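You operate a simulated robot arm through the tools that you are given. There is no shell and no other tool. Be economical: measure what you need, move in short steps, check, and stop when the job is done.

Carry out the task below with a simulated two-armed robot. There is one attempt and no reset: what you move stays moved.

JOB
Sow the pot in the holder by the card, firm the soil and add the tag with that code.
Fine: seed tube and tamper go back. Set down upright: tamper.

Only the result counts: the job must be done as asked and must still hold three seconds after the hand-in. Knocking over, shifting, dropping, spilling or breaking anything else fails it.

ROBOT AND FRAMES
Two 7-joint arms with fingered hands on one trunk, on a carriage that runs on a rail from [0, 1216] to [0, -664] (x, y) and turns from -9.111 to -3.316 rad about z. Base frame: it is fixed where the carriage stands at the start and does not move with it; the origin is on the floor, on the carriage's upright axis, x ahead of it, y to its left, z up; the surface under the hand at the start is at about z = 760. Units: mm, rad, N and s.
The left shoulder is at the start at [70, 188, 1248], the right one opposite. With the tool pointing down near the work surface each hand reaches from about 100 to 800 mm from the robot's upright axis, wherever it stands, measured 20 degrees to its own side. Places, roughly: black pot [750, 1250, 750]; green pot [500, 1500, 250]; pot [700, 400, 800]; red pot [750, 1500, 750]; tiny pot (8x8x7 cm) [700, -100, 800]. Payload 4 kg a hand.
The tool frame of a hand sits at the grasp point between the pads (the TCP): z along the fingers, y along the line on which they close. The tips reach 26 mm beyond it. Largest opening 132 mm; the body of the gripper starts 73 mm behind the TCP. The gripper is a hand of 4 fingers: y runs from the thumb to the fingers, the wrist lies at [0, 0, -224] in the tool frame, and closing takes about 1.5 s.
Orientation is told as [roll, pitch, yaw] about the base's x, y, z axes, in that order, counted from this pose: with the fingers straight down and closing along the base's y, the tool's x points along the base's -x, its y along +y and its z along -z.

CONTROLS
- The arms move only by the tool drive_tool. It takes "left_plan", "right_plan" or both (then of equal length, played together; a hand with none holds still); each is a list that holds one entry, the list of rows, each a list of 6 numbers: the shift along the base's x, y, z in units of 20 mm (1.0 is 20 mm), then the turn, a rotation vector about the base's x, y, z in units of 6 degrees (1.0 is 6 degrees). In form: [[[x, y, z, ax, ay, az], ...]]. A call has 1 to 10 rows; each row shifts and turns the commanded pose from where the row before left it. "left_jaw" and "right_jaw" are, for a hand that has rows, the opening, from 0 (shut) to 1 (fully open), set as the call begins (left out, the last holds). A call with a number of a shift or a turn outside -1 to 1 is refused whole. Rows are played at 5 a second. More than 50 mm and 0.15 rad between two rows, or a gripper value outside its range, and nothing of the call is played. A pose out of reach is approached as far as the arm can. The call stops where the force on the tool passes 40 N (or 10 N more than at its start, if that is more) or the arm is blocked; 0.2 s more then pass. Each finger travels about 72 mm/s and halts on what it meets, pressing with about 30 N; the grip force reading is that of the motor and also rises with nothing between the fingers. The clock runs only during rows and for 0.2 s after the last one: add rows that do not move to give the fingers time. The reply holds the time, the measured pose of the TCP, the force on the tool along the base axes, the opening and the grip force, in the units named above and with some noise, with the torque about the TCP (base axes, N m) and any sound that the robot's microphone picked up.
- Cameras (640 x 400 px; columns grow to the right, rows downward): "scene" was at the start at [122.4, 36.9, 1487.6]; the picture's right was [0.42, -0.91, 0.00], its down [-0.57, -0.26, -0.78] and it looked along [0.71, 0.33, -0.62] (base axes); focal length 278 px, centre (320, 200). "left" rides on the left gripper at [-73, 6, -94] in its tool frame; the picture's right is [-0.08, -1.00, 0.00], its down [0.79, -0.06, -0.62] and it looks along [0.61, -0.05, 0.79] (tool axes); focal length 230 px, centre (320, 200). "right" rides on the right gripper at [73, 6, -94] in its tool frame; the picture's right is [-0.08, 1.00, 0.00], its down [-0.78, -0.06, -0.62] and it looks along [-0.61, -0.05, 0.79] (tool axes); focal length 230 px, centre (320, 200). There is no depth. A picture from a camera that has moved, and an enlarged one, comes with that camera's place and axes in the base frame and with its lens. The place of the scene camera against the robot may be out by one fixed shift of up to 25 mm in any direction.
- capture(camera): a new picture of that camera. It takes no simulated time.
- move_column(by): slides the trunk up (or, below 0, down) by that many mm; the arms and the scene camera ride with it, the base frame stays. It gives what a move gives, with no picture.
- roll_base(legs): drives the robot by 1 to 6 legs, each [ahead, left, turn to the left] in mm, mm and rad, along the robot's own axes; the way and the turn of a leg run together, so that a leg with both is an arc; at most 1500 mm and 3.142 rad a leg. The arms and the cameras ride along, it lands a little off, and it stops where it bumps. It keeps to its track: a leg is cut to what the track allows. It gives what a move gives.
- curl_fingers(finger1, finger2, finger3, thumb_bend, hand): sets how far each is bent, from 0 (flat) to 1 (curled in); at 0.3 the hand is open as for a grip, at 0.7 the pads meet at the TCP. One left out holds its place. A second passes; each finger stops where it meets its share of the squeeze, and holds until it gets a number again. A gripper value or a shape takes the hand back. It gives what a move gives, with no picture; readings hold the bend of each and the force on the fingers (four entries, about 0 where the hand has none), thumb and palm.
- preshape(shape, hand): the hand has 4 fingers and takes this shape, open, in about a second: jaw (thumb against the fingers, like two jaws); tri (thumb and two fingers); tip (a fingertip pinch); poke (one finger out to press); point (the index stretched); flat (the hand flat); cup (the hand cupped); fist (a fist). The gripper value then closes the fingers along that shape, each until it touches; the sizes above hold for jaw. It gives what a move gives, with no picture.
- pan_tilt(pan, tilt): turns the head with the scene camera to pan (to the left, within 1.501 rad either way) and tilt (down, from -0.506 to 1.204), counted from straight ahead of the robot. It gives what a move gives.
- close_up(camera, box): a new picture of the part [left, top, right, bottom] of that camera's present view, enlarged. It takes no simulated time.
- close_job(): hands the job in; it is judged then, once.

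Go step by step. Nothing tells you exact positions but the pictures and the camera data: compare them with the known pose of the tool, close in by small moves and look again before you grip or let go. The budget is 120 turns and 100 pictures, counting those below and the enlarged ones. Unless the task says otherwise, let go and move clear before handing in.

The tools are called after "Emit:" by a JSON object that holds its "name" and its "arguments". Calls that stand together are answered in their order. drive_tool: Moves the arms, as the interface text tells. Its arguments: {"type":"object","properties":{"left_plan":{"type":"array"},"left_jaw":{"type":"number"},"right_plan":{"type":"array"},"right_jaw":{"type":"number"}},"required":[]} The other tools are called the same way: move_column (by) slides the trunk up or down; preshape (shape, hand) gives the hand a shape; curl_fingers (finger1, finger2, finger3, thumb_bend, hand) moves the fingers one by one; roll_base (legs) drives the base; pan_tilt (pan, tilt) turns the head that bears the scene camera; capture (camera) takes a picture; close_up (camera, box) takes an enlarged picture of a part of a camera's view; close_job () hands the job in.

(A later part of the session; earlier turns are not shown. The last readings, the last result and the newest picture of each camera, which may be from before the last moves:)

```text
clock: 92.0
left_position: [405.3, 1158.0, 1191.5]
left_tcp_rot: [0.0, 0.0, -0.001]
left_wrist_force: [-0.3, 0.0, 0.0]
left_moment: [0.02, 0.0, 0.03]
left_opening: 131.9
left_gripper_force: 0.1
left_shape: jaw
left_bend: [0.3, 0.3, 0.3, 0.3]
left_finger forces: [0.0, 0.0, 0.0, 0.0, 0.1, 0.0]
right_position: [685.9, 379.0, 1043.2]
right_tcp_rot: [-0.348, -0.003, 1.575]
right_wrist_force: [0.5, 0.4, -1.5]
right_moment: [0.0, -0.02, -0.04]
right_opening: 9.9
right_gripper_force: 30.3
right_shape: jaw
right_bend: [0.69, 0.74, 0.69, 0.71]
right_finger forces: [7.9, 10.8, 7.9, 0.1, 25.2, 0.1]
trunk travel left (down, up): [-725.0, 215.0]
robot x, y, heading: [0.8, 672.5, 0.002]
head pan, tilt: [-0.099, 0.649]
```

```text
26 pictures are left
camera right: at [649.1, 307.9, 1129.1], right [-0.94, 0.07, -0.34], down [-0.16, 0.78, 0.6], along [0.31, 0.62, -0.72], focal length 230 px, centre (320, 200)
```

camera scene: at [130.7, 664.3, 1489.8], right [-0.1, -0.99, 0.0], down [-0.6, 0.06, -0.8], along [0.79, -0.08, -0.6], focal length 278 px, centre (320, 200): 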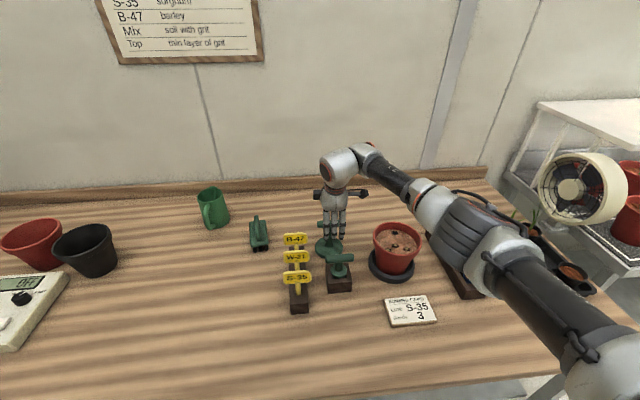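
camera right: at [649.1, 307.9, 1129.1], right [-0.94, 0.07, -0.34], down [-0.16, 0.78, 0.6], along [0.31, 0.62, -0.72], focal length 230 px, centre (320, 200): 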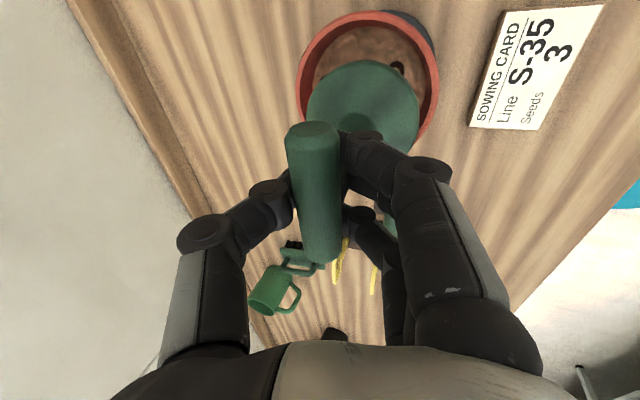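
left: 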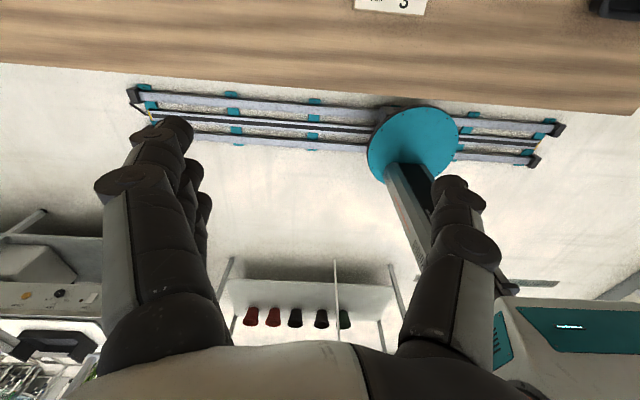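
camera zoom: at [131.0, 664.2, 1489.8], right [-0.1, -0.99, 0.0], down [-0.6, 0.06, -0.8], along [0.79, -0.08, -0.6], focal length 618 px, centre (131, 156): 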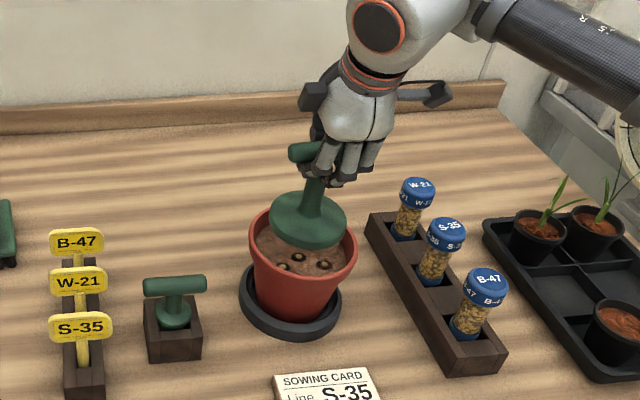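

The disc is nearly over the centre; pictures put the pot centre at about [691,374], so I nudge and lower to rim height for a check.

Emit:
{"name": "drive_tool", "arguments": {"right_plan": [[[0.2, -0.25, 0, 0, 0, 0], [0, 0, -0.9, 0, 0, 0], [0, 0, -0.9, 0, 0, 0], [0, 0, 0, 0, 0, 0]]]}}

Emit:
{"name": "close_up", "arguments": {"camera": "scene", "box": [370, 170, 440, 270]}}

Emit:
{"name": "close_up", "arguments": {"camera": "right", "box": [270, 0, 470, 160]}}

```text
clock: 93.0
left_position: [404.9, 1157.6, 1192.0]
left_tcp_rot: [0.0, 0.0, -0.001]
left_wrist_force: [0.0, 0.3, -0.2]
left_moment: [0.01, 0.02, -0.01]
left_opening: 131.8
left_gripper_force: 0.1
left_shape: jaw
left_bend: [0.3, 0.3, 0.3, 0.3]
left_finger forces: [0.0, 0.1, 0.1, 0.0, 0.0, 0.1]
right_position: [693.1, 374.0, 1006.0]
right_tcp_rot: [-0.349, 0.001, 1.574]
right_wrist_force: [-0.3, 0.0, -2.1]
right_moment: [-0.03, 0.0, 0.02]
right_opening: 10.1
right_gripper_force: 29.7
right_shape: jaw
right_bend: [0.69, 0.74, 0.69, 0.71]
right_finger forces: [7.8, 11.1, 7.9, 0.1, 25.1, 0.0]
trunk travel left (down, up): [-725.0, 215.0]
robot x, y, heading: [2.1, 675.2, -0.007]
head pan, tilt: [-0.099, 0.649]
```

```text
4.00 times, centred on (405, 220) of scene
camera zoom: at [130.6, 664.0, 1489.8], right [-0.1, -0.99, 0.0], down [-0.6, 0.06, -0.8], along [0.79, -0.08, -0.6], focal length 1113 px, centre (-20, 120)
```

zoom: 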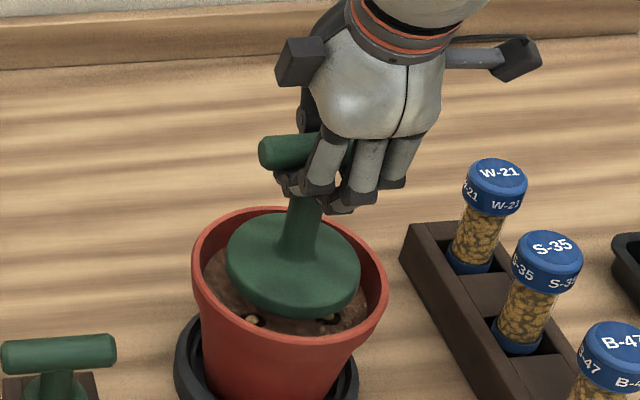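

```text
2.50 times, centred on (370, 80) of right
camera zoom: at [656.2, 302.2, 1091.7], right [-0.94, 0.07, -0.34], down [-0.16, 0.78, 0.6], along [0.31, 0.62, -0.72], focal length 575 px, centre (195, 500)
```

zoom: 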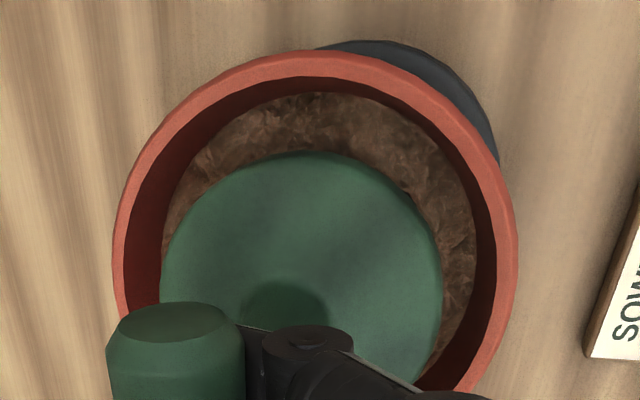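

Disc is centred in the pot within ~2 mm both ways. Lowering to the soil and pressing.

Emit:
{"name": "drive_tool", "arguments": {"right_plan": [[[0, 0, -0.5, 0, 0, 0], [0, 0, -0.3, 0, 0, 0], [0, 0, 0, 0, 0, 0]]]}}

Emit:
{"name": "drive_tool", "arguments": {"right_plan": [[[0, 0, -0.2, 0, 0, 0], [0, 0, -0.2, 0, 0, 0], [0, 0, 0, 0, 0, 0]]]}}

```text
clock: 93.8
left_position: [404.9, 1158.4, 1192.8]
left_tcp_rot: [-0.001, 0.0, -0.002]
left_wrist_force: [0.4, -0.4, -0.7]
left_moment: [0.02, -0.01, -0.01]
left_opening: 131.9
left_gripper_force: 0.1
left_shape: jaw
left_bend: [0.3, 0.3, 0.3, 0.3]
left_finger forces: [0.0, 0.0, 0.0, 0.0, 0.0, 0.1]
right_position: [691.0, 375.7, 989.9]
right_tcp_rot: [-0.35, 0.0, 1.575]
right_wrist_force: [-0.5, 0.3, -2.1]
right_moment: [0.0, -0.02, -0.01]
right_opening: 10.3
right_gripper_force: 30.1
right_shape: jaw
right_bend: [0.69, 0.74, 0.69, 0.71]
right_finger forces: [7.8, 11.1, 7.9, 0.0, 25.1, 0.0]
trunk travel left (down, up): [-725.0, 215.0]
robot x, y, heading: [-1.6, 673.5, 0.004]
head pan, tilt: [-0.099, 0.649]
```

```text
clock: 94.5
left_position: [405.2, 1158.6, 1192.0]
left_tcp_rot: [-0.001, 0.0, -0.003]
left_wrist_force: [-1.1, -0.4, -0.4]
left_moment: [0.01, -0.01, -0.02]
left_opening: 131.7
left_gripper_force: 0.1
left_shape: jaw
left_bend: [0.3, 0.3, 0.3, 0.3]
left_finger forces: [0.0, 0.0, 0.1, 0.1, 0.1, 0.0]
right_position: [690.4, 374.0, 983.4]
right_tcp_rot: [-0.347, -0.001, 1.574]
right_wrist_force: [0.3, -0.3, -1.2]
right_moment: [-0.01, 0.01, 0.02]
right_opening: 10.0
right_gripper_force: 29.9
right_shape: jaw
right_bend: [0.69, 0.74, 0.69, 0.71]
right_finger forces: [7.8, 11.0, 8.0, 0.0, 25.0, 0.1]
trunk travel left (down, up): [-725.0, 215.0]
robot x, y, heading: [-1.0, 671.1, 0.0]
head pan, tilt: [-0.099, 0.649]
```

Emit:
{"name": "drive_tool", "arguments": {"right_plan": [[[0, 0, -0.2, 0, 0, 0], [0, 0, -0.15, 0, 0, 0], [0, 0, 0, 0, 0, 0]]]}}

Emit:
{"name": "drive_tool", "arguments": {"right_plan": [[[0, 0, -0.15, 0, 0, 0], [0, 0, -0.1, 0, 0, 0], [0, 0, 0, 0, 0, 0]]]}}

```text
clock: 95.3
left_position: [402.0, 1160.0, 1193.3]
left_tcp_rot: [-0.001, 0.0, -0.004]
left_wrist_force: [0.1, 0.0, -0.1]
left_moment: [-0.02, 0.02, -0.02]
left_opening: 131.9
left_gripper_force: 0.1
left_shape: jaw
left_bend: [0.3, 0.3, 0.3, 0.3]
left_finger forces: [0.0, 0.1, 0.0, 0.0, 0.0, 0.0]
right_position: [688.8, 375.6, 979.3]
right_tcp_rot: [-0.355, -0.001, 1.574]
right_wrist_force: [4.5, -3.7, 22.1]
right_moment: [-0.05, -0.13, 0.0]
right_opening: 11.0
right_gripper_force: 30.3
right_shape: jaw
right_bend: [0.7, 0.75, 0.7, 0.72]
right_finger forces: [5.5, 14.7, 5.6, 0.1, 30.5, 0.0]
trunk travel left (down, up): [-725.0, 215.0]
robot x, y, heading: [-1.8, 668.2, 0.001]
head pan, tilt: [-0.099, 0.649]
```

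```text
clock: 96.2
left_position: [402.0, 1159.6, 1193.8]
left_tcp_rot: [-0.004, -0.002, -0.002]
left_wrist_force: [0.9, 0.4, -0.5]
left_moment: [0.01, -0.03, 0.01]
left_opening: 131.9
left_gripper_force: 0.0
left_shape: jaw
left_bend: [0.3, 0.3, 0.3, 0.3]
left_finger forces: [0.1, 0.0, 0.1, 0.0, 0.1, 0.0]
right_position: [687.2, 375.7, 974.9]
right_tcp_rot: [-0.354, -0.002, 1.574]
right_wrist_force: [5.3, -6.1, 32.4]
right_moment: [-0.11, -0.04, 0.02]
right_opening: 11.2
right_gripper_force: 30.3
right_shape: jaw
right_bend: [0.71, 0.77, 0.71, 0.72]
right_finger forces: [3.1, 19.5, 3.2, 0.0, 31.5, 0.0]
trunk travel left (down, up): [-725.0, 215.0]
robot x, y, heading: [-3.3, 672.0, -0.001]
head pan, tilt: [-0.099, 0.649]
```

Pressed with about 35 N. I hold briefly, lift, and check the soil.

Emit:
{"name": "drive_tool", "arguments": {"right_plan": [[[0, 0, 0, 0, 0, 0], [0, 0, 0, 0, 0, 0], [0, 0, 0, 0, 0, 0], [0, 0, 0.5, 0, 0, 0], [0, 0, 1, 0, 0, 0], [0, 0, 1, 0, 0, 0], [0, 0, 1, 0, 0, 0], [0, 0, 0, 0, 0, 0]]]}}

Emit:
{"name": "close_up", "arguments": {"camera": "scene", "box": [360, 150, 450, 270]}}

Emit:
{"name": "capture", "arguments": {"camera": "right"}}

```text
clock: 98.0
left_position: [404.9, 1159.7, 1193.6]
left_tcp_rot: [0.002, 0.0, -0.002]
left_wrist_force: [0.3, -0.2, 0.5]
left_moment: [0.0, 0.0, -0.01]
left_opening: 132.1
left_gripper_force: 0.0
left_shape: jaw
left_bend: [0.3, 0.3, 0.3, 0.3]
left_finger forces: [0.0, 0.1, 0.1, 0.0, 0.0, 0.1]
right_position: [691.3, 376.1, 1042.0]
right_tcp_rot: [-0.347, -0.003, 1.574]
right_wrist_force: [-0.2, 0.2, -2.3]
right_moment: [0.03, -0.01, 0.01]
right_opening: 9.7
right_gripper_force: 30.5
right_shape: jaw
right_bend: [0.7, 0.75, 0.7, 0.72]
right_finger forces: [7.3, 14.0, 7.3, 0.1, 24.9, 0.0]
trunk travel left (down, up): [-725.0, 215.0]
robot x, y, heading: [4.2, 672.8, 0.004]
head pan, tilt: [-0.099, 0.649]
```

```text
3.33 times, centred on (405, 210) of scene
camera zoom: at [130.6, 663.8, 1489.8], right [-0.1, -0.99, 0.0], down [-0.6, 0.06, -0.8], along [0.79, -0.08, -0.6], focal length 927 px, centre (37, 167)
```

zoom: 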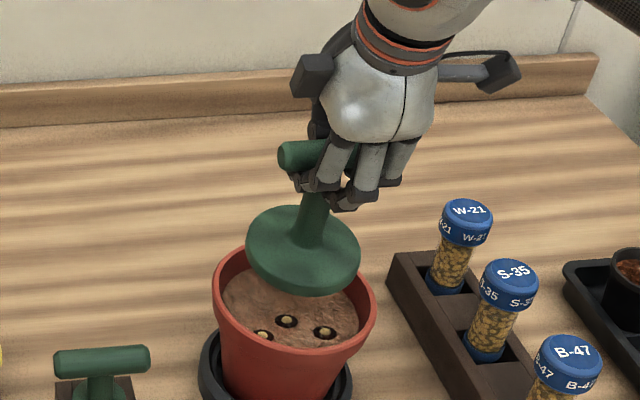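

```text
22 pictures are left
camera right: at [653.7, 303.4, 1128.3], right [-0.94, 0.07, -0.34], down [-0.16, 0.78, 0.6], along [0.31, 0.62, -0.72], focal length 230 px, centre (320, 200)
```

right: 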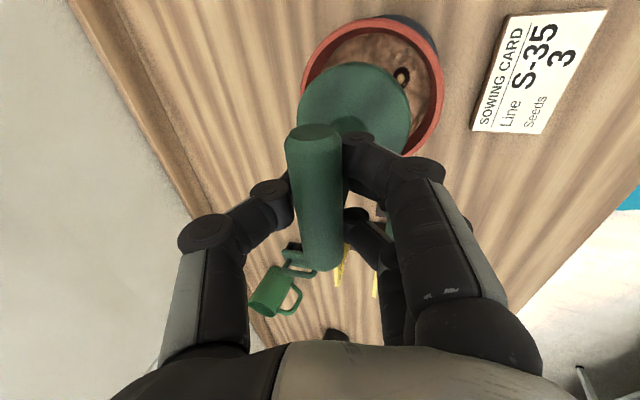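

The seeds still look open in their holes; I move the tamper aside to see the whole soil surface.

Emit:
{"name": "drive_tool", "arguments": {"right_plan": [[[0, 1, 0, 0, 0, 0], [0, 1, 0, 0, 0, 0], [0, 1, 0, 0, 0, 0], [0, 1, 0, 0, 0, 0], [0, 1, 0, 0, 0, 0], [0, 0, 0, 0, 0, 0]]]}}

Emit:
{"name": "close_up", "arguments": {"camera": "scene", "box": [340, 170, 440, 280]}}

```text
clock: 99.3
left_position: [404.8, 1157.9, 1193.2]
left_tcp_rot: [-0.001, 0.001, -0.002]
left_wrist_force: [-0.2, -1.0, -0.4]
left_moment: [-0.01, -0.01, 0.03]
left_opening: 131.7
left_gripper_force: 0.1
left_shape: jaw
left_bend: [0.3, 0.3, 0.3, 0.3]
left_finger forces: [0.0, 0.0, 0.0, 0.1, 0.0, 0.1]
right_position: [690.2, 474.9, 1040.5]
right_tcp_rot: [-0.349, -0.002, 1.575]
right_wrist_force: [0.5, -1.1, -1.3]
right_moment: [-0.01, -0.01, -0.05]
right_opening: 9.5
right_gripper_force: 30.0
right_shape: jaw
right_bend: [0.7, 0.75, 0.7, 0.72]
right_finger forces: [7.3, 14.1, 7.4, 0.1, 24.8, 0.0]
trunk travel left (down, up): [-725.0, 215.0]
robot x, y, heading: [-0.6, 674.0, -0.006]
head pan, tilt: [-0.099, 0.649]
```

```text
3.64 times, centred on (390, 225) of scene
camera zoom: at [130.8, 663.4, 1489.8], right [-0.1, -0.99, 0.0], down [-0.6, 0.06, -0.8], along [0.79, -0.08, -0.6], focal length 1012 px, centre (66, 109)
```

zoom: 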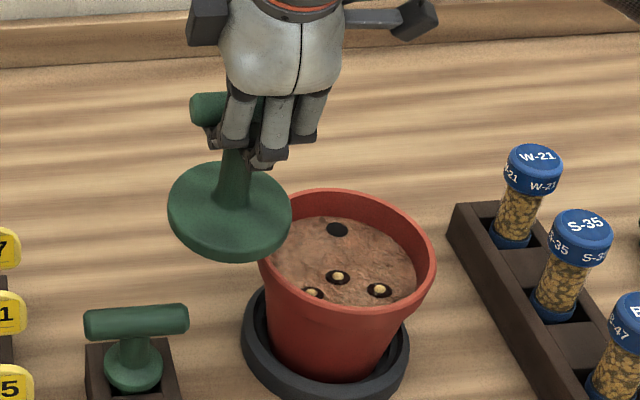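

No visible change, and the smaller T-tool in the block has the same stem-and-disc shape, so it may well be the actual tamper with its holder. I first return the large tool exactly to its spot, correcting a ~4° lean it picked up in the grip.

Emit:
{"name": "drive_tool", "arguments": {"right_plan": [[[0.5, 1, 0, 0, 0.6, 0], [1, 1, 0, 0, 0, 0], [1, 1, 0, 0, 0, 0], [1, 1, 0, 0, 0, 0], [1, 0.4, 0, 0, 0, 0], [0.37, 0, -1, 0, 0, 0], [0, 0, -1, 0, 0, 0], [0, 0, -1, 0, 0, 0], [0, 0, -1, 0, 0, 0], [0, 0, -1, 0, 0, 0]]]}}

Emit:
{"name": "drive_tool", "arguments": {"right_plan": [[[0, 0, -1, 0, 0, 0], [0, 0, -0.8, 0, 0, 0], [0, 0, 0, 0, 0, 0]]]}}

Emit:
{"name": "close_up", "arguments": {"camera": "scene", "box": [270, 130, 440, 300]}}

Emit:
{"name": "capture", "arguments": {"camera": "right"}}

```text
clock: 101.5
left_position: [405.9, 1158.9, 1192.2]
left_tcp_rot: [0.0, 0.0, -0.001]
left_wrist_force: [0.5, 0.0, 0.3]
left_moment: [0.01, -0.01, 0.01]
left_opening: 131.7
left_gripper_force: 0.1
left_shape: jaw
left_bend: [0.3, 0.3, 0.3, 0.3]
left_finger forces: [0.0, 0.0, 0.1, 0.0, 0.1, 0.0]
right_position: [789.5, 563.2, 942.5]
right_tcp_rot: [-0.287, -0.001, 1.578]
right_wrist_force: [-0.5, 0.1, -1.7]
right_moment: [0.01, 0.0, 0.03]
right_opening: 9.4
right_gripper_force: 30.1
right_shape: jaw
right_bend: [0.7, 0.75, 0.7, 0.72]
right_finger forces: [7.2, 14.1, 7.4, 0.0, 24.7, 0.0]
trunk travel left (down, up): [-725.0, 215.0]
robot x, y, heading: [0.4, 672.1, -0.004]
head pan, tilt: [-0.099, 0.649]
```

```text
clock: 102.3
left_position: [405.3, 1157.5, 1193.1]
left_tcp_rot: [0.001, -0.001, -0.001]
left_wrist_force: [0.3, 0.0, -0.6]
left_moment: [0.01, 0.03, -0.02]
left_opening: 131.8
left_gripper_force: 0.0
left_shape: jaw
left_bend: [0.3, 0.3, 0.3, 0.3]
left_finger forces: [0.1, 0.1, 0.0, 0.0, 0.0, 0.0]
right_position: [786.9, 563.4, 905.1]
right_tcp_rot: [-0.286, -0.001, 1.574]
right_wrist_force: [0.4, 0.7, -1.5]
right_moment: [-0.02, -0.01, 0.01]
right_opening: 9.3
right_gripper_force: 30.3
right_shape: jaw
right_bend: [0.7, 0.75, 0.7, 0.72]
right_finger forces: [7.2, 14.1, 7.3, 0.1, 24.6, 0.0]
trunk travel left (down, up): [-725.0, 215.0]
robot x, y, heading: [1.7, 670.5, 0.002]
head pan, tilt: [-0.099, 0.649]
```

```text
2.35 times, centred on (355, 215) of scene
camera zoom: at [130.6, 664.1, 1489.8], right [-0.1, -0.99, 0.0], down [-0.6, 0.06, -0.8], along [0.79, -0.08, -0.6], focal length 655 px, centre (238, 165)
```

zoom: 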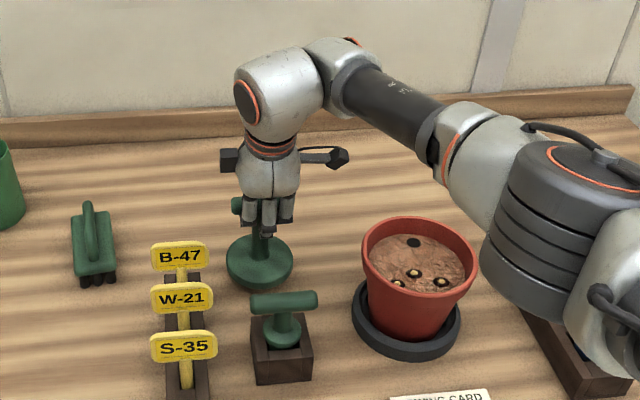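

```text
19 pictures are left
camera right: at [755.7, 491.8, 994.1], right [-0.96, 0.07, -0.28], down [-0.12, 0.78, 0.61], along [0.27, 0.62, -0.74], focal length 230 px, centre (320, 200)
```

right: 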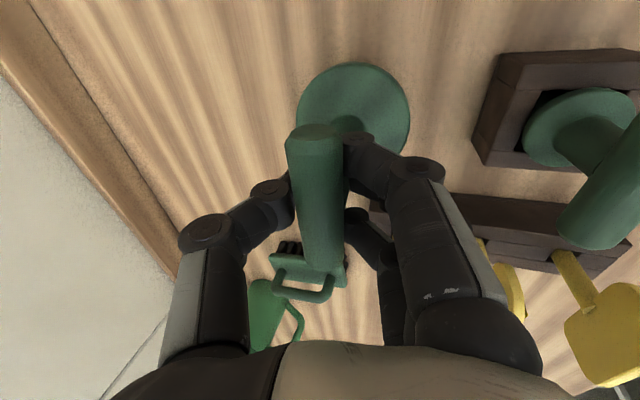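

Now down to contact with the bench.

Emit:
{"name": "drive_tool", "arguments": {"right_plan": [[[0, 0, -0.6, 0, 0, 0], [0, 0, -0.4, 0, 0, 0], [0, 0, 0, 0, 0, 0]]]}}

Emit:
{"name": "drive_tool", "arguments": {"right_plan": [[[0, 0, -0.15, 0, 0, 0], [0, 0, -0.1, 0, 0, 0], [0, 0, 0, 0, 0, 0]]]}}

```text
clock: 103.2
left_position: [406.0, 1158.0, 1193.1]
left_tcp_rot: [0.0, 0.0, -0.001]
left_wrist_force: [0.5, 0.1, -0.1]
left_moment: [0.01, 0.0, 0.01]
left_opening: 132.0
left_gripper_force: 0.0
left_shape: jaw
left_bend: [0.3, 0.3, 0.3, 0.3]
left_finger forces: [0.0, 0.1, 0.1, 0.1, 0.1, 0.0]
right_position: [788.0, 563.8, 884.2]
right_tcp_rot: [-0.285, -0.001, 1.575]
right_wrist_force: [-0.9, -0.6, -0.6]
right_moment: [0.02, 0.04, 0.0]
right_opening: 9.2
right_gripper_force: 30.0
right_shape: jaw
right_bend: [0.7, 0.75, 0.7, 0.72]
right_finger forces: [7.2, 14.1, 7.3, 0.0, 24.5, 0.0]
trunk travel left (down, up): [-725.0, 215.0]
robot x, y, heading: [-0.6, 672.6, -0.001]
head pan, tilt: [-0.099, 0.649]
```

```text
clock: 104.0
left_position: [404.8, 1159.4, 1192.7]
left_tcp_rot: [0.0, -0.001, -0.002]
left_wrist_force: [1.0, -0.3, 0.7]
left_moment: [0.0, 0.02, -0.01]
left_opening: 131.5
left_gripper_force: 0.1
left_shape: jaw
left_bend: [0.3, 0.3, 0.3, 0.3]
left_finger forces: [0.1, 0.0, 0.0, 0.0, 0.0, 0.0]
right_position: [787.2, 562.7, 879.5]
right_tcp_rot: [-0.286, 0.0, 1.573]
right_wrist_force: [-0.3, 0.4, -2.1]
right_moment: [-0.02, -0.02, 0.03]
right_opening: 9.6
right_gripper_force: 30.4
right_shape: jaw
right_bend: [0.7, 0.75, 0.7, 0.72]
right_finger forces: [7.2, 14.1, 7.3, 0.0, 24.6, 0.0]
trunk travel left (down, up): [-725.0, 215.0]
robot x, y, heading: [-0.1, 675.2, -0.002]
head pan, tilt: [-0.099, 0.649]
```

Emit:
{"name": "drive_tool", "arguments": {"right_plan": [[[0, 0, -0.12, 0, 0, 0], [0, 0, 0, 0, 0, 0]]]}}

Emit:
{"name": "drive_tool", "arguments": {"right_plan": [[[0, 0, -0.12, 0, 0, 0], [0, 0, 0, 0, 0, 0]]]}}

```text
clock: 104.5
left_position: [405.7, 1158.7, 1192.4]
left_tcp_rot: [-0.002, 0.001, -0.001]
left_wrist_force: [-0.6, 0.4, 0.6]
left_moment: [0.01, 0.03, 0.01]
left_opening: 131.8
left_gripper_force: 0.0
left_shape: jaw
left_bend: [0.3, 0.3, 0.3, 0.3]
left_finger forces: [0.0, 0.0, 0.0, 0.0, 0.0, 0.0]
right_position: [786.8, 560.7, 878.3]
right_tcp_rot: [-0.286, -0.002, 1.574]
right_wrist_force: [-0.1, -0.4, -2.1]
right_moment: [-0.04, 0.01, -0.01]
right_opening: 9.3
right_gripper_force: 30.2
right_shape: jaw
right_bend: [0.7, 0.75, 0.7, 0.72]
right_finger forces: [7.1, 14.2, 7.4, 0.0, 24.6, 0.1]
trunk travel left (down, up): [-725.0, 215.0]
robot x, y, heading: [-1.9, 669.5, 0.002]
head pan, tilt: [-0.099, 0.649]
```

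```text
clock: 105.2
left_position: [404.9, 1158.6, 1192.7]
left_tcp_rot: [0.0, -0.001, -0.003]
left_wrist_force: [-0.3, -1.2, 0.3]
left_moment: [-0.01, 0.02, -0.02]
left_opening: 132.1
left_gripper_force: 0.1
left_shape: jaw
left_bend: [0.3, 0.3, 0.3, 0.3]
left_finger forces: [0.0, 0.0, 0.0, 0.0, 0.0, 0.0]
right_position: [788.9, 561.8, 877.2]
right_tcp_rot: [-0.286, -0.001, 1.573]
right_wrist_force: [-0.7, 1.0, -0.9]
right_moment: [0.01, 0.03, 0.01]
right_opening: 9.0
right_gripper_force: 30.0
right_shape: jaw
right_bend: [0.7, 0.75, 0.7, 0.72]
right_finger forces: [7.2, 14.2, 7.4, 0.0, 24.7, 0.0]
trunk travel left (down, up): [-725.0, 215.0]
robot x, y, heading: [1.5, 674.5, -0.001]
head pan, tilt: [-0.099, 0.649]
```

Emit:
{"name": "drive_tool", "arguments": {"right_plan": [[[0, 0, -0.12, 0, 0, 0], [0, 0, 0, 0, 0, 0]]]}}

Emit:
{"name": "drive_tool", "arguments": {"right_plan": [[[0, 0, -0.1, 0, 0, 0], [0, 0, 0, 0, 0, 0]]]}}

```text
clock: 105.8
left_position: [404.6, 1157.8, 1193.4]
left_tcp_rot: [0.0, 0.0, -0.002]
left_wrist_force: [-1.4, 0.2, 0.2]
left_moment: [0.06, 0.02, 0.0]
left_opening: 131.8
left_gripper_force: 0.0
left_shape: jaw
left_bend: [0.3, 0.3, 0.3, 0.3]
left_finger forces: [0.1, 0.0, 0.0, 0.0, 0.0, 0.0]
right_position: [787.5, 562.2, 874.4]
right_tcp_rot: [-0.286, -0.002, 1.574]
right_wrist_force: [0.8, -0.4, 0.2]
right_moment: [0.0, 0.01, 0.01]
right_opening: 9.5
right_gripper_force: 29.6
right_shape: jaw
right_bend: [0.7, 0.75, 0.7, 0.72]
right_finger forces: [6.5, 14.3, 7.1, 0.0, 24.9, 0.1]
trunk travel left (down, up): [-725.0, 215.0]
robot x, y, heading: [3.3, 671.1, -0.002]
head pan, tilt: [-0.099, 0.649]
```

```text
clock: 106.3
left_position: [404.7, 1157.9, 1192.7]
left_tcp_rot: [0.0, 0.0, -0.002]
left_wrist_force: [-0.6, -0.6, -0.1]
left_moment: [0.01, 0.02, 0.03]
left_opening: 131.8
left_gripper_force: 0.1
left_shape: jaw
left_bend: [0.3, 0.3, 0.3, 0.3]
left_finger forces: [0.0, 0.0, 0.0, 0.0, 0.1, 0.0]
right_position: [787.6, 562.4, 873.1]
right_tcp_rot: [-0.288, -0.001, 1.574]
right_wrist_force: [1.8, -0.2, 6.4]
right_moment: [0.0, 0.1, -0.04]
right_opening: 9.3
right_gripper_force: 29.7
right_shape: jaw
right_bend: [0.71, 0.75, 0.71, 0.72]
right_finger forces: [5.4, 16.2, 5.4, 0.0, 27.3, 0.0]
trunk travel left (down, up): [-725.0, 215.0]
robot x, y, heading: [-1.7, 670.7, -0.002]
head pan, tilt: [-0.099, 0.649]
```

Standing on the bench. Opening and rising clear.

Emit:
{"name": "drive_tool", "arguments": {"right_plan": [[[0, 0, 0, 0, 0, 0], [0, 0, 0, 0, 0, 0], [0, 0, 0, 0, 0, 0], [0, 0, 0, 0, 0, 0], [0, 0, 0, 0, 0, 0], [0, 0, 0, 0, 0, 0], [0, 0, 0, 0, 0, 0], [0, 0, 0, 0, 0, 0]]], "right_jaw": 1.0}}

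Emit:
{"name": "drive_tool", "arguments": {"right_plan": [[[0, 0, 1, 0, 0, 0], [0, 0, 1, 0, 0, 0], [0, 0, 1, 0, 0, 0], [0, 0, 1, 0, 0, 0], [0, 0, 1, 0, 0, 0], [-1, 0, 0, 0, 0, 0], [-1, 0, 0, 0, 0, 0], [-1, 0, 0, 0, 0, 0], [-1, 0, 0, 0, 0, 0], [-1, 0, 0, 0, 0, 0]]]}}

Emit:
{"name": "capture", "arguments": {"camera": "right"}}

Emit:
{"name": "close_up", "arguments": {"camera": "scene", "box": [270, 130, 440, 300]}}

```text
clock: 108.2
left_position: [404.6, 1158.2, 1192.5]
left_tcp_rot: [0.0, 0.0, -0.001]
left_wrist_force: [1.2, 0.6, -0.3]
left_moment: [0.0, -0.02, 0.03]
left_opening: 132.0
left_gripper_force: 0.0
left_shape: jaw
left_bend: [0.3, 0.3, 0.3, 0.3]
left_finger forces: [0.1, 0.1, 0.0, 0.0, 0.0, 0.0]
right_position: [787.2, 561.4, 871.4]
right_tcp_rot: [-0.287, -0.002, 1.576]
right_wrist_force: [-0.3, 0.1, 0.2]
right_moment: [0.0, -0.01, 0.01]
right_opening: 131.9
right_gripper_force: 0.2
right_shape: jaw
right_bend: [0.3, 0.3, 0.3, 0.3]
right_finger forces: [0.0, 0.0, 0.0, 0.0, 0.0, 0.1]
trunk travel left (down, up): [-725.0, 215.0]
robot x, y, heading: [2.1, 669.3, -0.001]
head pan, tilt: [-0.099, 0.649]
```

```text
clock: 110.3
left_position: [404.4, 1157.7, 1193.1]
left_tcp_rot: [0.0, 0.0, -0.003]
left_wrist_force: [-0.3, -1.3, -0.5]
left_moment: [0.01, 0.0, 0.03]
left_opening: 132.1
left_gripper_force: 0.1
left_shape: jaw
left_bend: [0.3, 0.3, 0.3, 0.3]
left_finger forces: [0.0, 0.0, 0.1, 0.0, 0.1, 0.0]
right_position: [688.5, 562.9, 969.2]
right_tcp_rot: [-0.289, -0.001, 1.574]
right_wrist_force: [0.5, -0.4, 0.2]
right_moment: [-0.03, 0.0, 0.0]
right_opening: 131.8
right_gripper_force: 0.1
right_shape: jaw
right_bend: [0.3, 0.3, 0.3, 0.3]
right_finger forces: [0.1, 0.0, 0.0, 0.0, 0.0, 0.1]
trunk travel left (down, up): [-725.0, 215.0]
robot x, y, heading: [-0.7, 669.4, -0.006]
head pan, tilt: [-0.099, 0.649]
```

```text
18 pictures are left
camera right: at [655.6, 491.3, 1059.3], right [-0.96, 0.07, -0.28], down [-0.12, 0.78, 0.61], along [0.27, 0.62, -0.74], focal length 230 px, centre (320, 200)
```

right: 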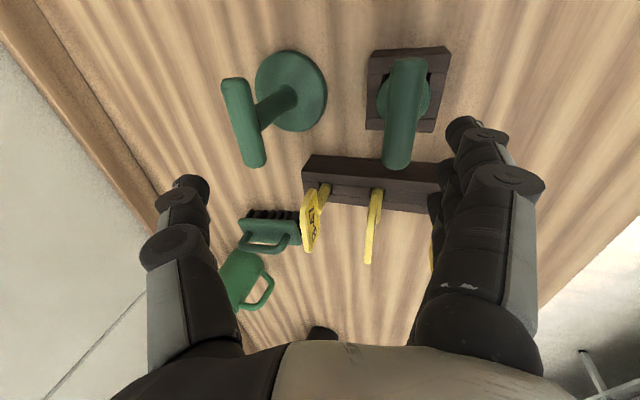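

```text
2.35 times, centred on (355, 215) of scene
camera zoom: at [130.2, 663.8, 1489.9], right [-0.1, -0.99, 0.0], down [-0.6, 0.06, -0.8], along [0.79, -0.08, -0.6], focal length 655 px, centre (238, 165)
```

zoom: 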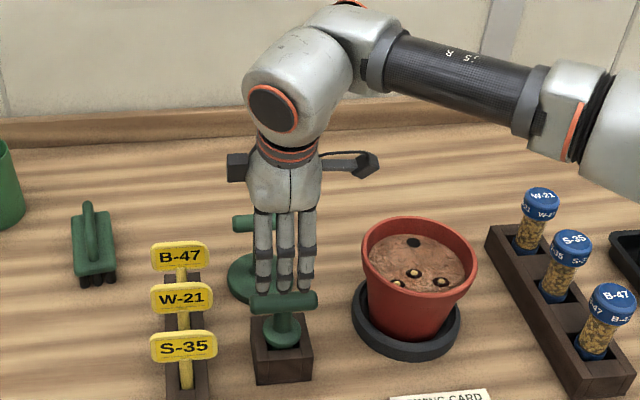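

The large tool is back upright at its place. Now the small T-tool in the block: bar centre about [650,561,864]; I level the hand and move above it.

Emit:
{"name": "drive_tool", "arguments": {"right_plan": [[[-0.7, 0, 0, 0, 0.9, 0], [-0.7, 0, 0, 0, 0.9, 0.4], [-0.53, -0.1, 0, 0, 0.9, 0], [0, 0, -0.6, 0, 0.06, 0], [0, 0, -0.8, 0, 0, 0], [0, 0, -0.8, 0, 0, 0], [0, 0, -0.8, 0, 0, 0], [0, 0, 0, 0, 0, 0]]]}}

Emit:
{"name": "capture", "arguments": {"camera": "right"}}

```text
clock: 112.2
left_position: [406.0, 1158.3, 1193.3]
left_tcp_rot: [0.0, -0.002, -0.001]
left_wrist_force: [-0.1, -0.7, 0.7]
left_moment: [-0.02, 0.0, -0.01]
left_opening: 131.8
left_gripper_force: 0.1
left_shape: jaw
left_bend: [0.3, 0.3, 0.3, 0.3]
left_finger forces: [0.1, 0.1, 0.1, 0.0, 0.1, 0.0]
right_position: [649.3, 561.3, 909.8]
right_tcp_rot: [0.002, -0.008, 1.617]
right_wrist_force: [0.2, 0.3, 0.2]
right_moment: [-0.01, -0.03, -0.03]
right_opening: 131.8
right_gripper_force: 0.1
right_shape: jaw
right_bend: [0.3, 0.3, 0.3, 0.3]
right_finger forces: [0.1, 0.1, 0.0, 0.0, 0.0, 0.0]
trunk travel left (down, up): [-725.0, 215.0]
robot x, y, heading: [-1.2, 674.2, -0.007]
head pan, tilt: [-0.099, 0.649]
```

```text
16 pictures are left
camera right: at [646.9, 488.9, 1003.7], right [-1.0, 0.03, 0.0], down [0.03, 0.78, 0.62], along [0.02, 0.62, -0.78], focal length 230 px, centre (320, 200)
```

right: 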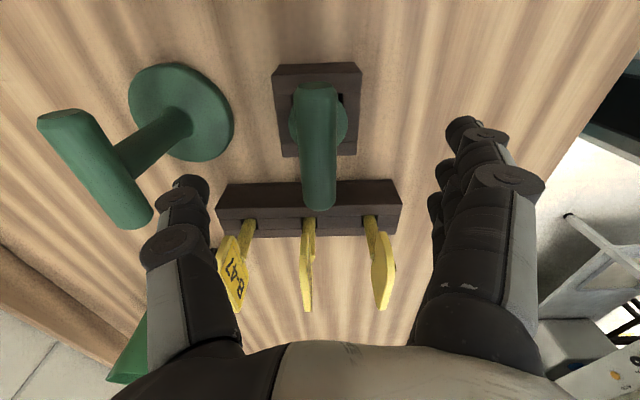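

Emit:
{"name": "drive_tool", "arguments": {"right_plan": [[[0, -0.1, -0.8, 0, 0, 0], [0, 0, -0.8, 0, 0, 0], [0, 0, -0.7, 0, 0, 0], [0, 0, 0, 0, 0, 0]]]}}

Emit:
{"name": "drive_tool", "arguments": {"right_plan": [[[0, 0, 0, 0, 0, 0], [0, 0, 0, 0, 0, 0], [0, 0, 0, 0, 0, 0], [0, 0, 0, 0, 0, 0], [0, 0, 0, 0, 0, 0], [0, 0, 0, 0, 0, 0], [0, 0, 0, 0, 0, 0], [0, 0, 0, 0, 0, 0], [0, 0, 0, 0, 0, 0]]], "right_jaw": 0.0}}

Emit:
{"name": "drive_tool", "arguments": {"right_plan": [[[0, 0, 0.4, 0, 0, 0], [0, 0, 1, 0, 0, 0], [0, 0, 1, 0, 0, 0], [0, 0, 1, 0, 0, 0], [0, 0, 1, 0, 0, 0], [0, 0, 1, 0, 0, 0]]]}}

Emit:
{"name": "close_up", "arguments": {"camera": "scene", "box": [290, 140, 400, 310]}}

```text
clock: 113.2
left_position: [405.1, 1159.4, 1192.1]
left_tcp_rot: [0.0, 0.0, -0.001]
left_wrist_force: [-0.1, -0.2, -0.8]
left_moment: [0.01, 0.01, 0.0]
left_opening: 131.8
left_gripper_force: 0.0
left_shape: jaw
left_bend: [0.3, 0.3, 0.3, 0.3]
left_finger forces: [0.0, 0.0, 0.0, 0.0, 0.0, 0.0]
right_position: [647.7, 557.2, 867.3]
right_tcp_rot: [0.003, -0.008, 1.617]
right_wrist_force: [-0.9, 0.4, 0.1]
right_moment: [-0.02, -0.02, 0.0]
right_opening: 132.0
right_gripper_force: 0.1
right_shape: jaw
right_bend: [0.3, 0.3, 0.3, 0.3]
right_finger forces: [0.0, 0.0, 0.1, 0.0, 0.0, 0.1]
trunk travel left (down, up): [-725.0, 215.0]
robot x, y, heading: [-1.2, 675.7, -0.0]
head pan, tilt: [-0.099, 0.649]
```

```text
clock: 115.2
left_position: [405.4, 1159.0, 1192.5]
left_tcp_rot: [-0.001, 0.0, -0.002]
left_wrist_force: [-0.4, -1.0, -0.9]
left_moment: [-0.01, 0.0, -0.02]
left_opening: 131.5
left_gripper_force: 0.1
left_shape: jaw
left_bend: [0.3, 0.3, 0.3, 0.3]
left_finger forces: [0.0, 0.1, 0.0, 0.1, 0.0, 0.0]
right_position: [647.9, 557.4, 866.0]
right_tcp_rot: [0.004, -0.009, 1.617]
right_wrist_force: [3.1, 0.5, -0.3]
right_moment: [0.03, -0.21, 0.01]
right_opening: 7.0
right_gripper_force: 30.0
right_shape: jaw
right_bend: [0.65, 0.73, 0.65, 0.7]
right_finger forces: [6.9, 9.9, 6.7, 0.0, 27.4, 0.0]
trunk travel left (down, up): [-725.0, 215.0]
robot x, y, heading: [1.2, 669.9, -0.002]
head pan, tilt: [-0.099, 0.649]
```

```text
clock: 116.5
left_position: [405.6, 1158.0, 1193.2]
left_tcp_rot: [-0.001, 0.001, -0.001]
left_wrist_force: [0.4, -1.0, -0.6]
left_moment: [0.02, -0.01, -0.02]
left_opening: 131.7
left_gripper_force: 0.1
left_shape: jaw
left_bend: [0.3, 0.3, 0.3, 0.3]
left_finger forces: [0.0, 0.0, 0.1, 0.0, 0.0, 0.0]
right_position: [650.4, 558.9, 975.1]
right_tcp_rot: [0.002, -0.009, 1.616]
right_wrist_force: [0.0, 0.6, -1.1]
right_moment: [0.01, -0.01, 0.0]
right_opening: 6.9
right_gripper_force: 29.7
right_shape: jaw
right_bend: [0.65, 0.73, 0.65, 0.7]
right_finger forces: [5.8, 13.7, 5.7, 0.1, 26.6, 0.1]
trunk travel left (down, up): [-725.0, 215.0]
robot x, y, heading: [0.9, 673.6, -0.002]
head pan, tilt: [-0.099, 0.649]
```

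```text
2.35 times, centred on (345, 225) of scene
camera zoom: at [130.5, 664.2, 1489.8], right [-0.1, -0.99, 0.0], down [-0.6, 0.06, -0.8], along [0.79, -0.08, -0.6], focal length 655 px, centre (261, 141)
```

zoom: 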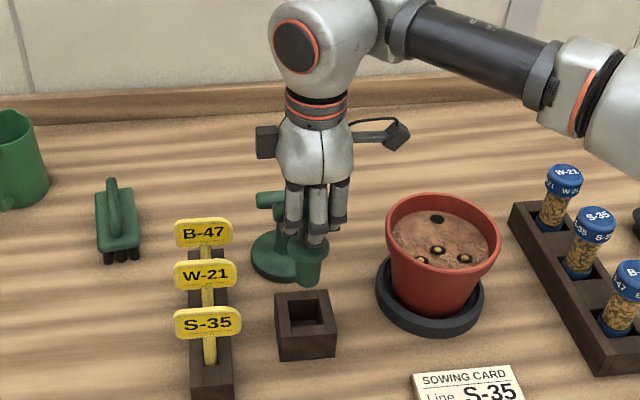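

Emit:
{"name": "close_up", "arguments": {"camera": "scene", "box": [320, 195, 390, 290]}}

```text
4.21 times, centred on (355, 242) of scene
camera zoom: at [130.5, 664.2, 1489.8], right [-0.1, -0.99, 0.0], down [-0.6, 0.06, -0.8], along [0.79, -0.08, -0.6], focal length 1171 px, centre (173, 21)
```

zoom: 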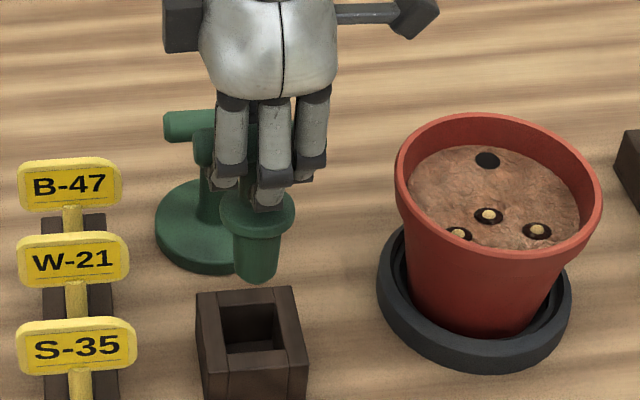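

This tool has a flange and a stout plug – it lives in a holder like the seed tube, so it may be the tamper meant. I'll press it gently over the middle seed and look for an effect.

Emit:
{"name": "drive_tool", "arguments": {"right_plan": [[[0, 0, 1, 0, 0, 0], [0, 0, 1, 0, 0, 0], [1, -1, 0, 0, 0, 0], [0.83, -1, 0, 0, 0, 0], [0, -1, 0, 0, 0, 0], [0, -1, 0, 0, 0, 0], [0, -1, 0, 0, 0, 0], [0, -1, 0, 0, 0, 0], [0, -1, 0, 0, 0, 0], [0, -1, 0, 0, 0, 0]]]}}

Emit:
{"name": "drive_tool", "arguments": {"right_plan": [[[0, -1, 0, 0, 0, 0], [0, -0.07, -0.5, 0, 0, 0], [0, 0, -0.8, 0, 0, 0], [0, 0, 0, 0, 0, 0]]]}}

Emit:
{"name": "close_up", "arguments": {"camera": "scene", "box": [350, 150, 460, 290]}}

```text
clock: 118.8
left_position: [404.9, 1157.3, 1193.7]
left_tcp_rot: [0.001, 0.001, 0.0]
left_wrist_force: [-0.6, -0.6, -0.3]
left_moment: [0.01, 0.0, 0.0]
left_opening: 131.7
left_gripper_force: 0.0
left_shape: jaw
left_bend: [0.3, 0.3, 0.3, 0.3]
left_finger forces: [0.0, 0.1, 0.1, 0.1, 0.0, 0.0]
right_position: [683.0, 397.1, 1012.6]
right_tcp_rot: [0.002, -0.008, 1.616]
right_wrist_force: [0.7, -0.4, 0.0]
right_moment: [-0.01, 0.01, 0.02]
right_opening: 7.0
right_gripper_force: 30.2
right_shape: jaw
right_bend: [0.65, 0.73, 0.65, 0.7]
right_finger forces: [5.9, 13.6, 5.6, 0.1, 26.3, 0.0]
trunk travel left (down, up): [-725.0, 215.0]
robot x, y, heading: [1.2, 672.2, -0.004]
head pan, tilt: [-0.099, 0.649]
```

```text
clock: 119.8
left_position: [405.2, 1158.4, 1193.7]
left_tcp_rot: [0.002, 0.001, -0.003]
left_wrist_force: [0.5, 0.4, -0.2]
left_moment: [0.01, -0.02, -0.01]
left_opening: 131.8
left_gripper_force: 0.2
left_shape: jaw
left_bend: [0.3, 0.3, 0.3, 0.3]
left_finger forces: [0.0, 0.0, 0.0, 0.1, 0.0, 0.1]
right_position: [683.5, 377.1, 986.0]
right_tcp_rot: [0.001, -0.007, 1.615]
right_wrist_force: [-0.2, -0.6, -0.9]
right_moment: [0.02, -0.01, -0.02]
right_opening: 6.6
right_gripper_force: 29.7
right_shape: jaw
right_bend: [0.65, 0.73, 0.65, 0.7]
right_finger forces: [5.8, 13.7, 5.7, 0.1, 26.3, 0.1]
trunk travel left (down, up): [-725.0, 215.0]
robot x, y, heading: [1.1, 669.3, -0.003]
head pan, tilt: [-0.099, 0.649]
```

```text
2.86 times, centred on (405, 220) of scene
camera zoom: at [130.4, 663.6, 1489.8], right [-0.1, -0.99, 0.0], down [-0.6, 0.06, -0.8], along [0.79, -0.08, -0.6], focal length 795 px, centre (77, 143)
```

zoom: 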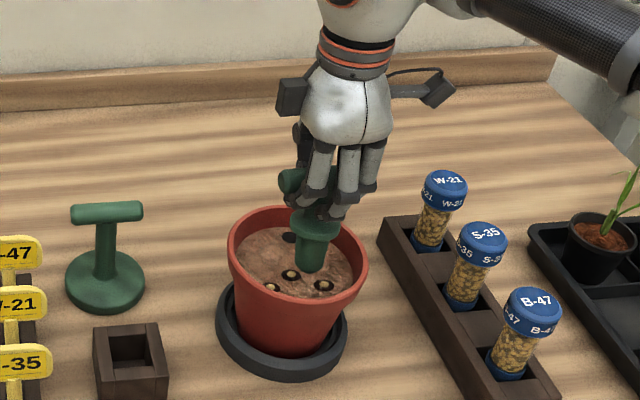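

The tool hangs ~4° off, its tip toward −y; I correct that, shift over the middle seed and press gently.

Emit:
{"name": "drive_tool", "arguments": {"right_plan": [[[0.3, 0.4, 0, 0.6, 0, 0], [0, 0, -0.5, 0, 0, 0], [0, 0, -0.3, 0, 0, 0], [0, 0, 0, 0, 0, 0]]]}}

Emit:
{"name": "drive_tool", "arguments": {"right_plan": [[[0, 0, -0.15, 0, 0, 0], [0, 0, -0.15, 0, 0, 0], [0, 0, 0, 0, 0, 0]]]}}

```text
clock: 120.8
left_position: [404.6, 1159.1, 1193.2]
left_tcp_rot: [0.0, 0.001, -0.001]
left_wrist_force: [-0.3, 0.1, -0.3]
left_moment: [0.02, 0.0, 0.01]
left_opening: 131.9
left_gripper_force: 0.1
left_shape: jaw
left_bend: [0.3, 0.3, 0.3, 0.3]
left_finger forces: [0.0, 0.0, 0.0, 0.0, 0.1, 0.0]
right_position: [691.6, 386.2, 972.0]
right_tcp_rot: [0.0, -0.071, 1.617]
right_wrist_force: [0.2, 0.4, 0.7]
right_moment: [0.01, 0.01, 0.02]
right_opening: 6.5
right_gripper_force: 30.2
right_shape: jaw
right_bend: [0.65, 0.73, 0.65, 0.7]
right_finger forces: [6.0, 13.7, 5.7, 0.1, 26.3, 0.0]
trunk travel left (down, up): [-725.0, 215.0]
robot x, y, heading: [-0.9, 671.2, -0.003]
head pan, tilt: [-0.099, 0.649]
```

```text
clock: 121.5
left_position: [405.0, 1159.0, 1192.7]
left_tcp_rot: [-0.001, 0.0, -0.003]
left_wrist_force: [-0.2, -0.2, 0.2]
left_moment: [-0.01, -0.02, -0.01]
left_opening: 131.8
left_gripper_force: 0.1
left_shape: jaw
left_bend: [0.3, 0.3, 0.3, 0.3]
left_finger forces: [0.0, 0.1, 0.0, 0.1, 0.0, 0.0]
right_position: [692.5, 385.9, 965.4]
right_tcp_rot: [0.0, -0.071, 1.617]
right_wrist_force: [-0.2, -0.5, -0.7]
right_moment: [0.04, 0.03, 0.0]
right_opening: 6.9
right_gripper_force: 29.5
right_shape: jaw
right_bend: [0.65, 0.73, 0.65, 0.7]
right_finger forces: [6.0, 13.7, 5.7, 0.1, 26.3, 0.1]
trunk travel left (down, up): [-725.0, 215.0]
robot x, y, heading: [3.6, 673.0, -0.001]
head pan, tilt: [-0.099, 0.649]
```

Emit:
{"name": "close_up", "arguments": {"camera": "scene", "box": [360, 190, 440, 270]}}

Emit:
{"name": "drive_tool", "arguments": {"right_plan": [[[0, 0, -0.15, 0, 0, 0], [0, 0, -0.15, 0, 0, 0], [0, 0, 0, 0, 0, 0]]]}}

```text
5.00 times, centred on (400, 230) of scene
camera zoom: at [130.8, 664.0, 1489.8], right [-0.1, -0.99, 0.0], down [-0.6, 0.06, -0.8], along [0.79, -0.08, -0.6], focal length 1391 px, centre (-80, 50)
```

zoom: 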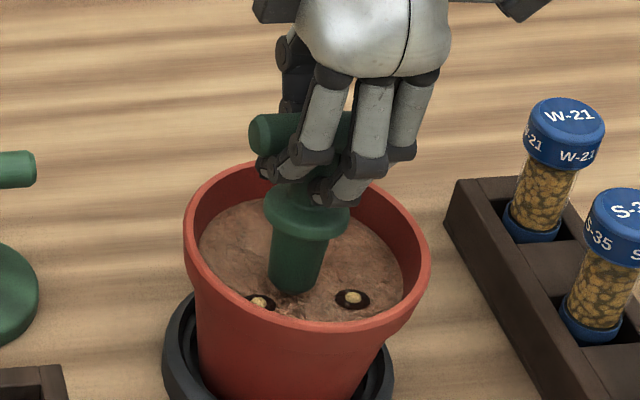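

```text
clock: 122.3
left_position: [403.1, 1159.8, 1193.6]
left_tcp_rot: [0.0, -0.003, -0.003]
left_wrist_force: [-0.3, 0.2, 0.5]
left_moment: [0.01, 0.01, 0.02]
left_opening: 131.8
left_gripper_force: 0.1
left_shape: jaw
left_bend: [0.3, 0.3, 0.3, 0.3]
left_finger forces: [0.1, 0.1, 0.1, 0.1, 0.0, 0.0]
right_position: [689.8, 387.3, 961.7]
right_tcp_rot: [-0.003, -0.071, 1.615]
right_wrist_force: [2.2, -0.4, 15.9]
right_moment: [-0.01, -0.17, 0.0]
right_opening: 7.4
right_gripper_force: 30.3
right_shape: jaw
right_bend: [0.67, 0.74, 0.66, 0.71]
right_finger forces: [5.7, 15.8, 5.6, 0.2, 29.2, 0.0]
trunk travel left (down, up): [-725.0, 215.0]
robot x, y, heading: [-0.8, 672.9, -0.003]
head pan, tilt: [-0.099, 0.649]
```

Touching over the middle seed with ~16 N. Lift and look.

Emit:
{"name": "drive_tool", "arguments": {"right_plan": [[[0, 0, 1, 0, 0, 0], [0, 0, 1, 0, 0, 0], [0, 0, 1, 0, 0, 0], [0, 0, 0, 0, 0, 0]]]}}

Emit:
{"name": "close_up", "arguments": {"camera": "scene", "box": [360, 190, 440, 270]}}

```text
clock: 123.3
left_position: [405.9, 1158.2, 1192.8]
left_tcp_rot: [-0.001, 0.0, -0.001]
left_wrist_force: [-0.2, 0.4, -0.9]
left_moment: [0.02, -0.01, -0.04]
left_opening: 132.0
left_gripper_force: 0.1
left_shape: jaw
left_bend: [0.3, 0.3, 0.3, 0.3]
left_finger forces: [0.0, 0.0, 0.1, 0.1, 0.0, 0.0]
right_position: [690.7, 386.3, 1020.0]
right_tcp_rot: [0.001, -0.072, 1.618]
right_wrist_force: [0.4, 0.1, -0.1]
right_moment: [-0.02, 0.0, 0.0]
right_opening: 7.8
right_gripper_force: 30.0
right_shape: jaw
right_bend: [0.66, 0.74, 0.66, 0.71]
right_finger forces: [7.2, 15.4, 6.6, 0.0, 26.6, 0.1]
trunk travel left (down, up): [-725.0, 215.0]
robot x, y, heading: [2.0, 672.5, -0.001]
head pan, tilt: [-0.099, 0.649]
```

```text
5.00 times, centred on (400, 230) of scene
camera zoom: at [131.0, 663.8, 1489.8], right [-0.1, -0.99, 0.0], down [-0.6, 0.06, -0.8], along [0.79, -0.08, -0.6], focal length 1391 px, centre (-80, 50)
```

zoom: 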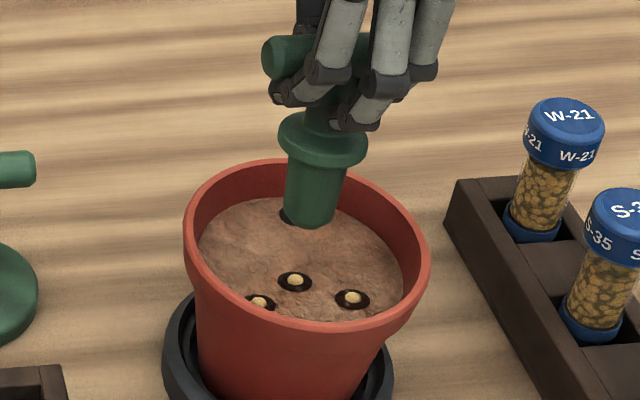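

No change at 16 N; I press harder (≈35 N) with a hold.

Emit:
{"name": "drive_tool", "arguments": {"right_plan": [[[0, 0, -1, 0, 0, 0], [0, 0, -1, 0, 0, 0], [0, 0, -0.75, 0, 0, 0], [0, 0, -0.15, 0, 0, 0], [0, 0, -0.15, 0, 0, 0], [0, 0, -0.1, 0, 0, 0], [0, 0, 0, 0, 0, 0], [0, 0, 0, 0, 0, 0]]]}}

Emit:
{"name": "drive_tool", "arguments": {"right_plan": [[[0, 0, -0.1, 0, 0, 0], [0, 0, 0, 0, 0, 0], [0, 0, 0, 0, 0, 0], [0, 0, 0, 0, 0, 0]]]}}

```text
clock: 125.2
left_position: [402.6, 1158.8, 1194.4]
left_tcp_rot: [0.0, -0.005, -0.003]
left_wrist_force: [0.6, 1.0, -0.2]
left_moment: [-0.03, -0.01, -0.03]
left_opening: 131.9
left_gripper_force: 0.2
left_shape: jaw
left_bend: [0.3, 0.3, 0.3, 0.3]
left_finger forces: [0.0, 0.1, 0.1, 0.1, 0.0, 0.1]
right_position: [689.5, 385.4, 961.0]
right_tcp_rot: [-0.005, -0.072, 1.617]
right_wrist_force: [2.1, 0.1, 23.6]
right_moment: [-0.05, -0.22, 0.02]
right_opening: 8.2
right_gripper_force: 29.7
right_shape: jaw
right_bend: [0.67, 0.74, 0.66, 0.72]
right_finger forces: [6.0, 17.1, 6.0, 0.1, 31.0, 0.0]
trunk travel left (down, up): [-725.0, 215.0]
robot x, y, heading: [1.5, 670.9, 0.002]
head pan, tilt: [-0.099, 0.649]
```

```text
clock: 126.2
left_position: [401.6, 1161.3, 1194.0]
left_tcp_rot: [-0.001, -0.005, -0.002]
left_wrist_force: [-0.3, 0.4, -0.7]
left_moment: [0.01, 0.02, 0.0]
left_opening: 131.8
left_gripper_force: 0.0
left_shape: jaw
left_bend: [0.3, 0.3, 0.3, 0.3]
left_finger forces: [0.1, 0.1, 0.0, 0.1, 0.1, 0.0]
right_position: [688.8, 387.5, 958.8]
right_tcp_rot: [-0.007, -0.068, 1.615]
right_wrist_force: [2.9, 1.7, 37.0]
right_moment: [-0.01, -0.26, -0.06]
right_opening: 9.9
right_gripper_force: 29.8
right_shape: jaw
right_bend: [0.67, 0.75, 0.67, 0.73]
right_finger forces: [6.4, 18.9, 6.8, 0.1, 34.3, 0.0]
trunk travel left (down, up): [-725.0, 215.0]
robot x, y, heading: [-1.1, 669.1, -0.003]
head pan, tilt: [-0.099, 0.649]
```

Emit:
{"name": "drive_tool", "arguments": {"right_plan": [[[0, 0, 1, 0, 0, 0], [0, 0, 1, 0, 0, 0], [0, 0, 1, 0, 0, 0], [0, 0, 0, 0, 0, 0]]]}}

Emit:
{"name": "close_up", "arguments": {"camera": "scene", "box": [360, 190, 440, 270]}}

```text
clock: 127.2
left_position: [405.3, 1158.6, 1192.1]
left_tcp_rot: [0.001, 0.0, -0.001]
left_wrist_force: [-0.6, 0.5, -0.3]
left_moment: [-0.01, -0.01, 0.02]
left_opening: 131.6
left_gripper_force: 0.0
left_shape: jaw
left_bend: [0.3, 0.3, 0.3, 0.3]
left_finger forces: [0.0, 0.0, 0.1, 0.0, 0.1, 0.0]
right_position: [694.3, 384.2, 1014.7]
right_tcp_rot: [0.0, -0.07, 1.617]
right_wrist_force: [0.1, 0.2, -1.5]
right_moment: [0.02, -0.02, -0.01]
right_opening: 8.5
right_gripper_force: 29.7
right_shape: jaw
right_bend: [0.66, 0.74, 0.66, 0.72]
right_finger forces: [7.5, 16.6, 7.9, 0.0, 26.2, 0.0]
trunk travel left (down, up): [-725.0, 215.0]
robot x, y, heading: [-2.3, 672.4, -0.0]
head pan, tilt: [-0.099, 0.649]
```

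```text
5.00 times, centred on (400, 230) of scene
camera zoom: at [131.2, 663.4, 1489.7], right [-0.1, -0.99, 0.0], down [-0.6, 0.06, -0.8], along [0.79, -0.08, -0.6], focal length 1391 px, centre (-80, 50)
```

zoom: 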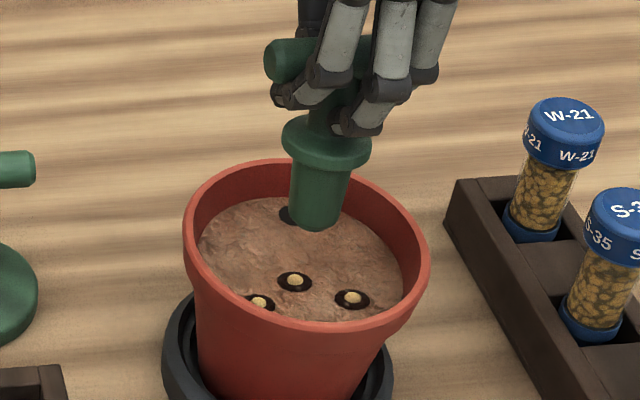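

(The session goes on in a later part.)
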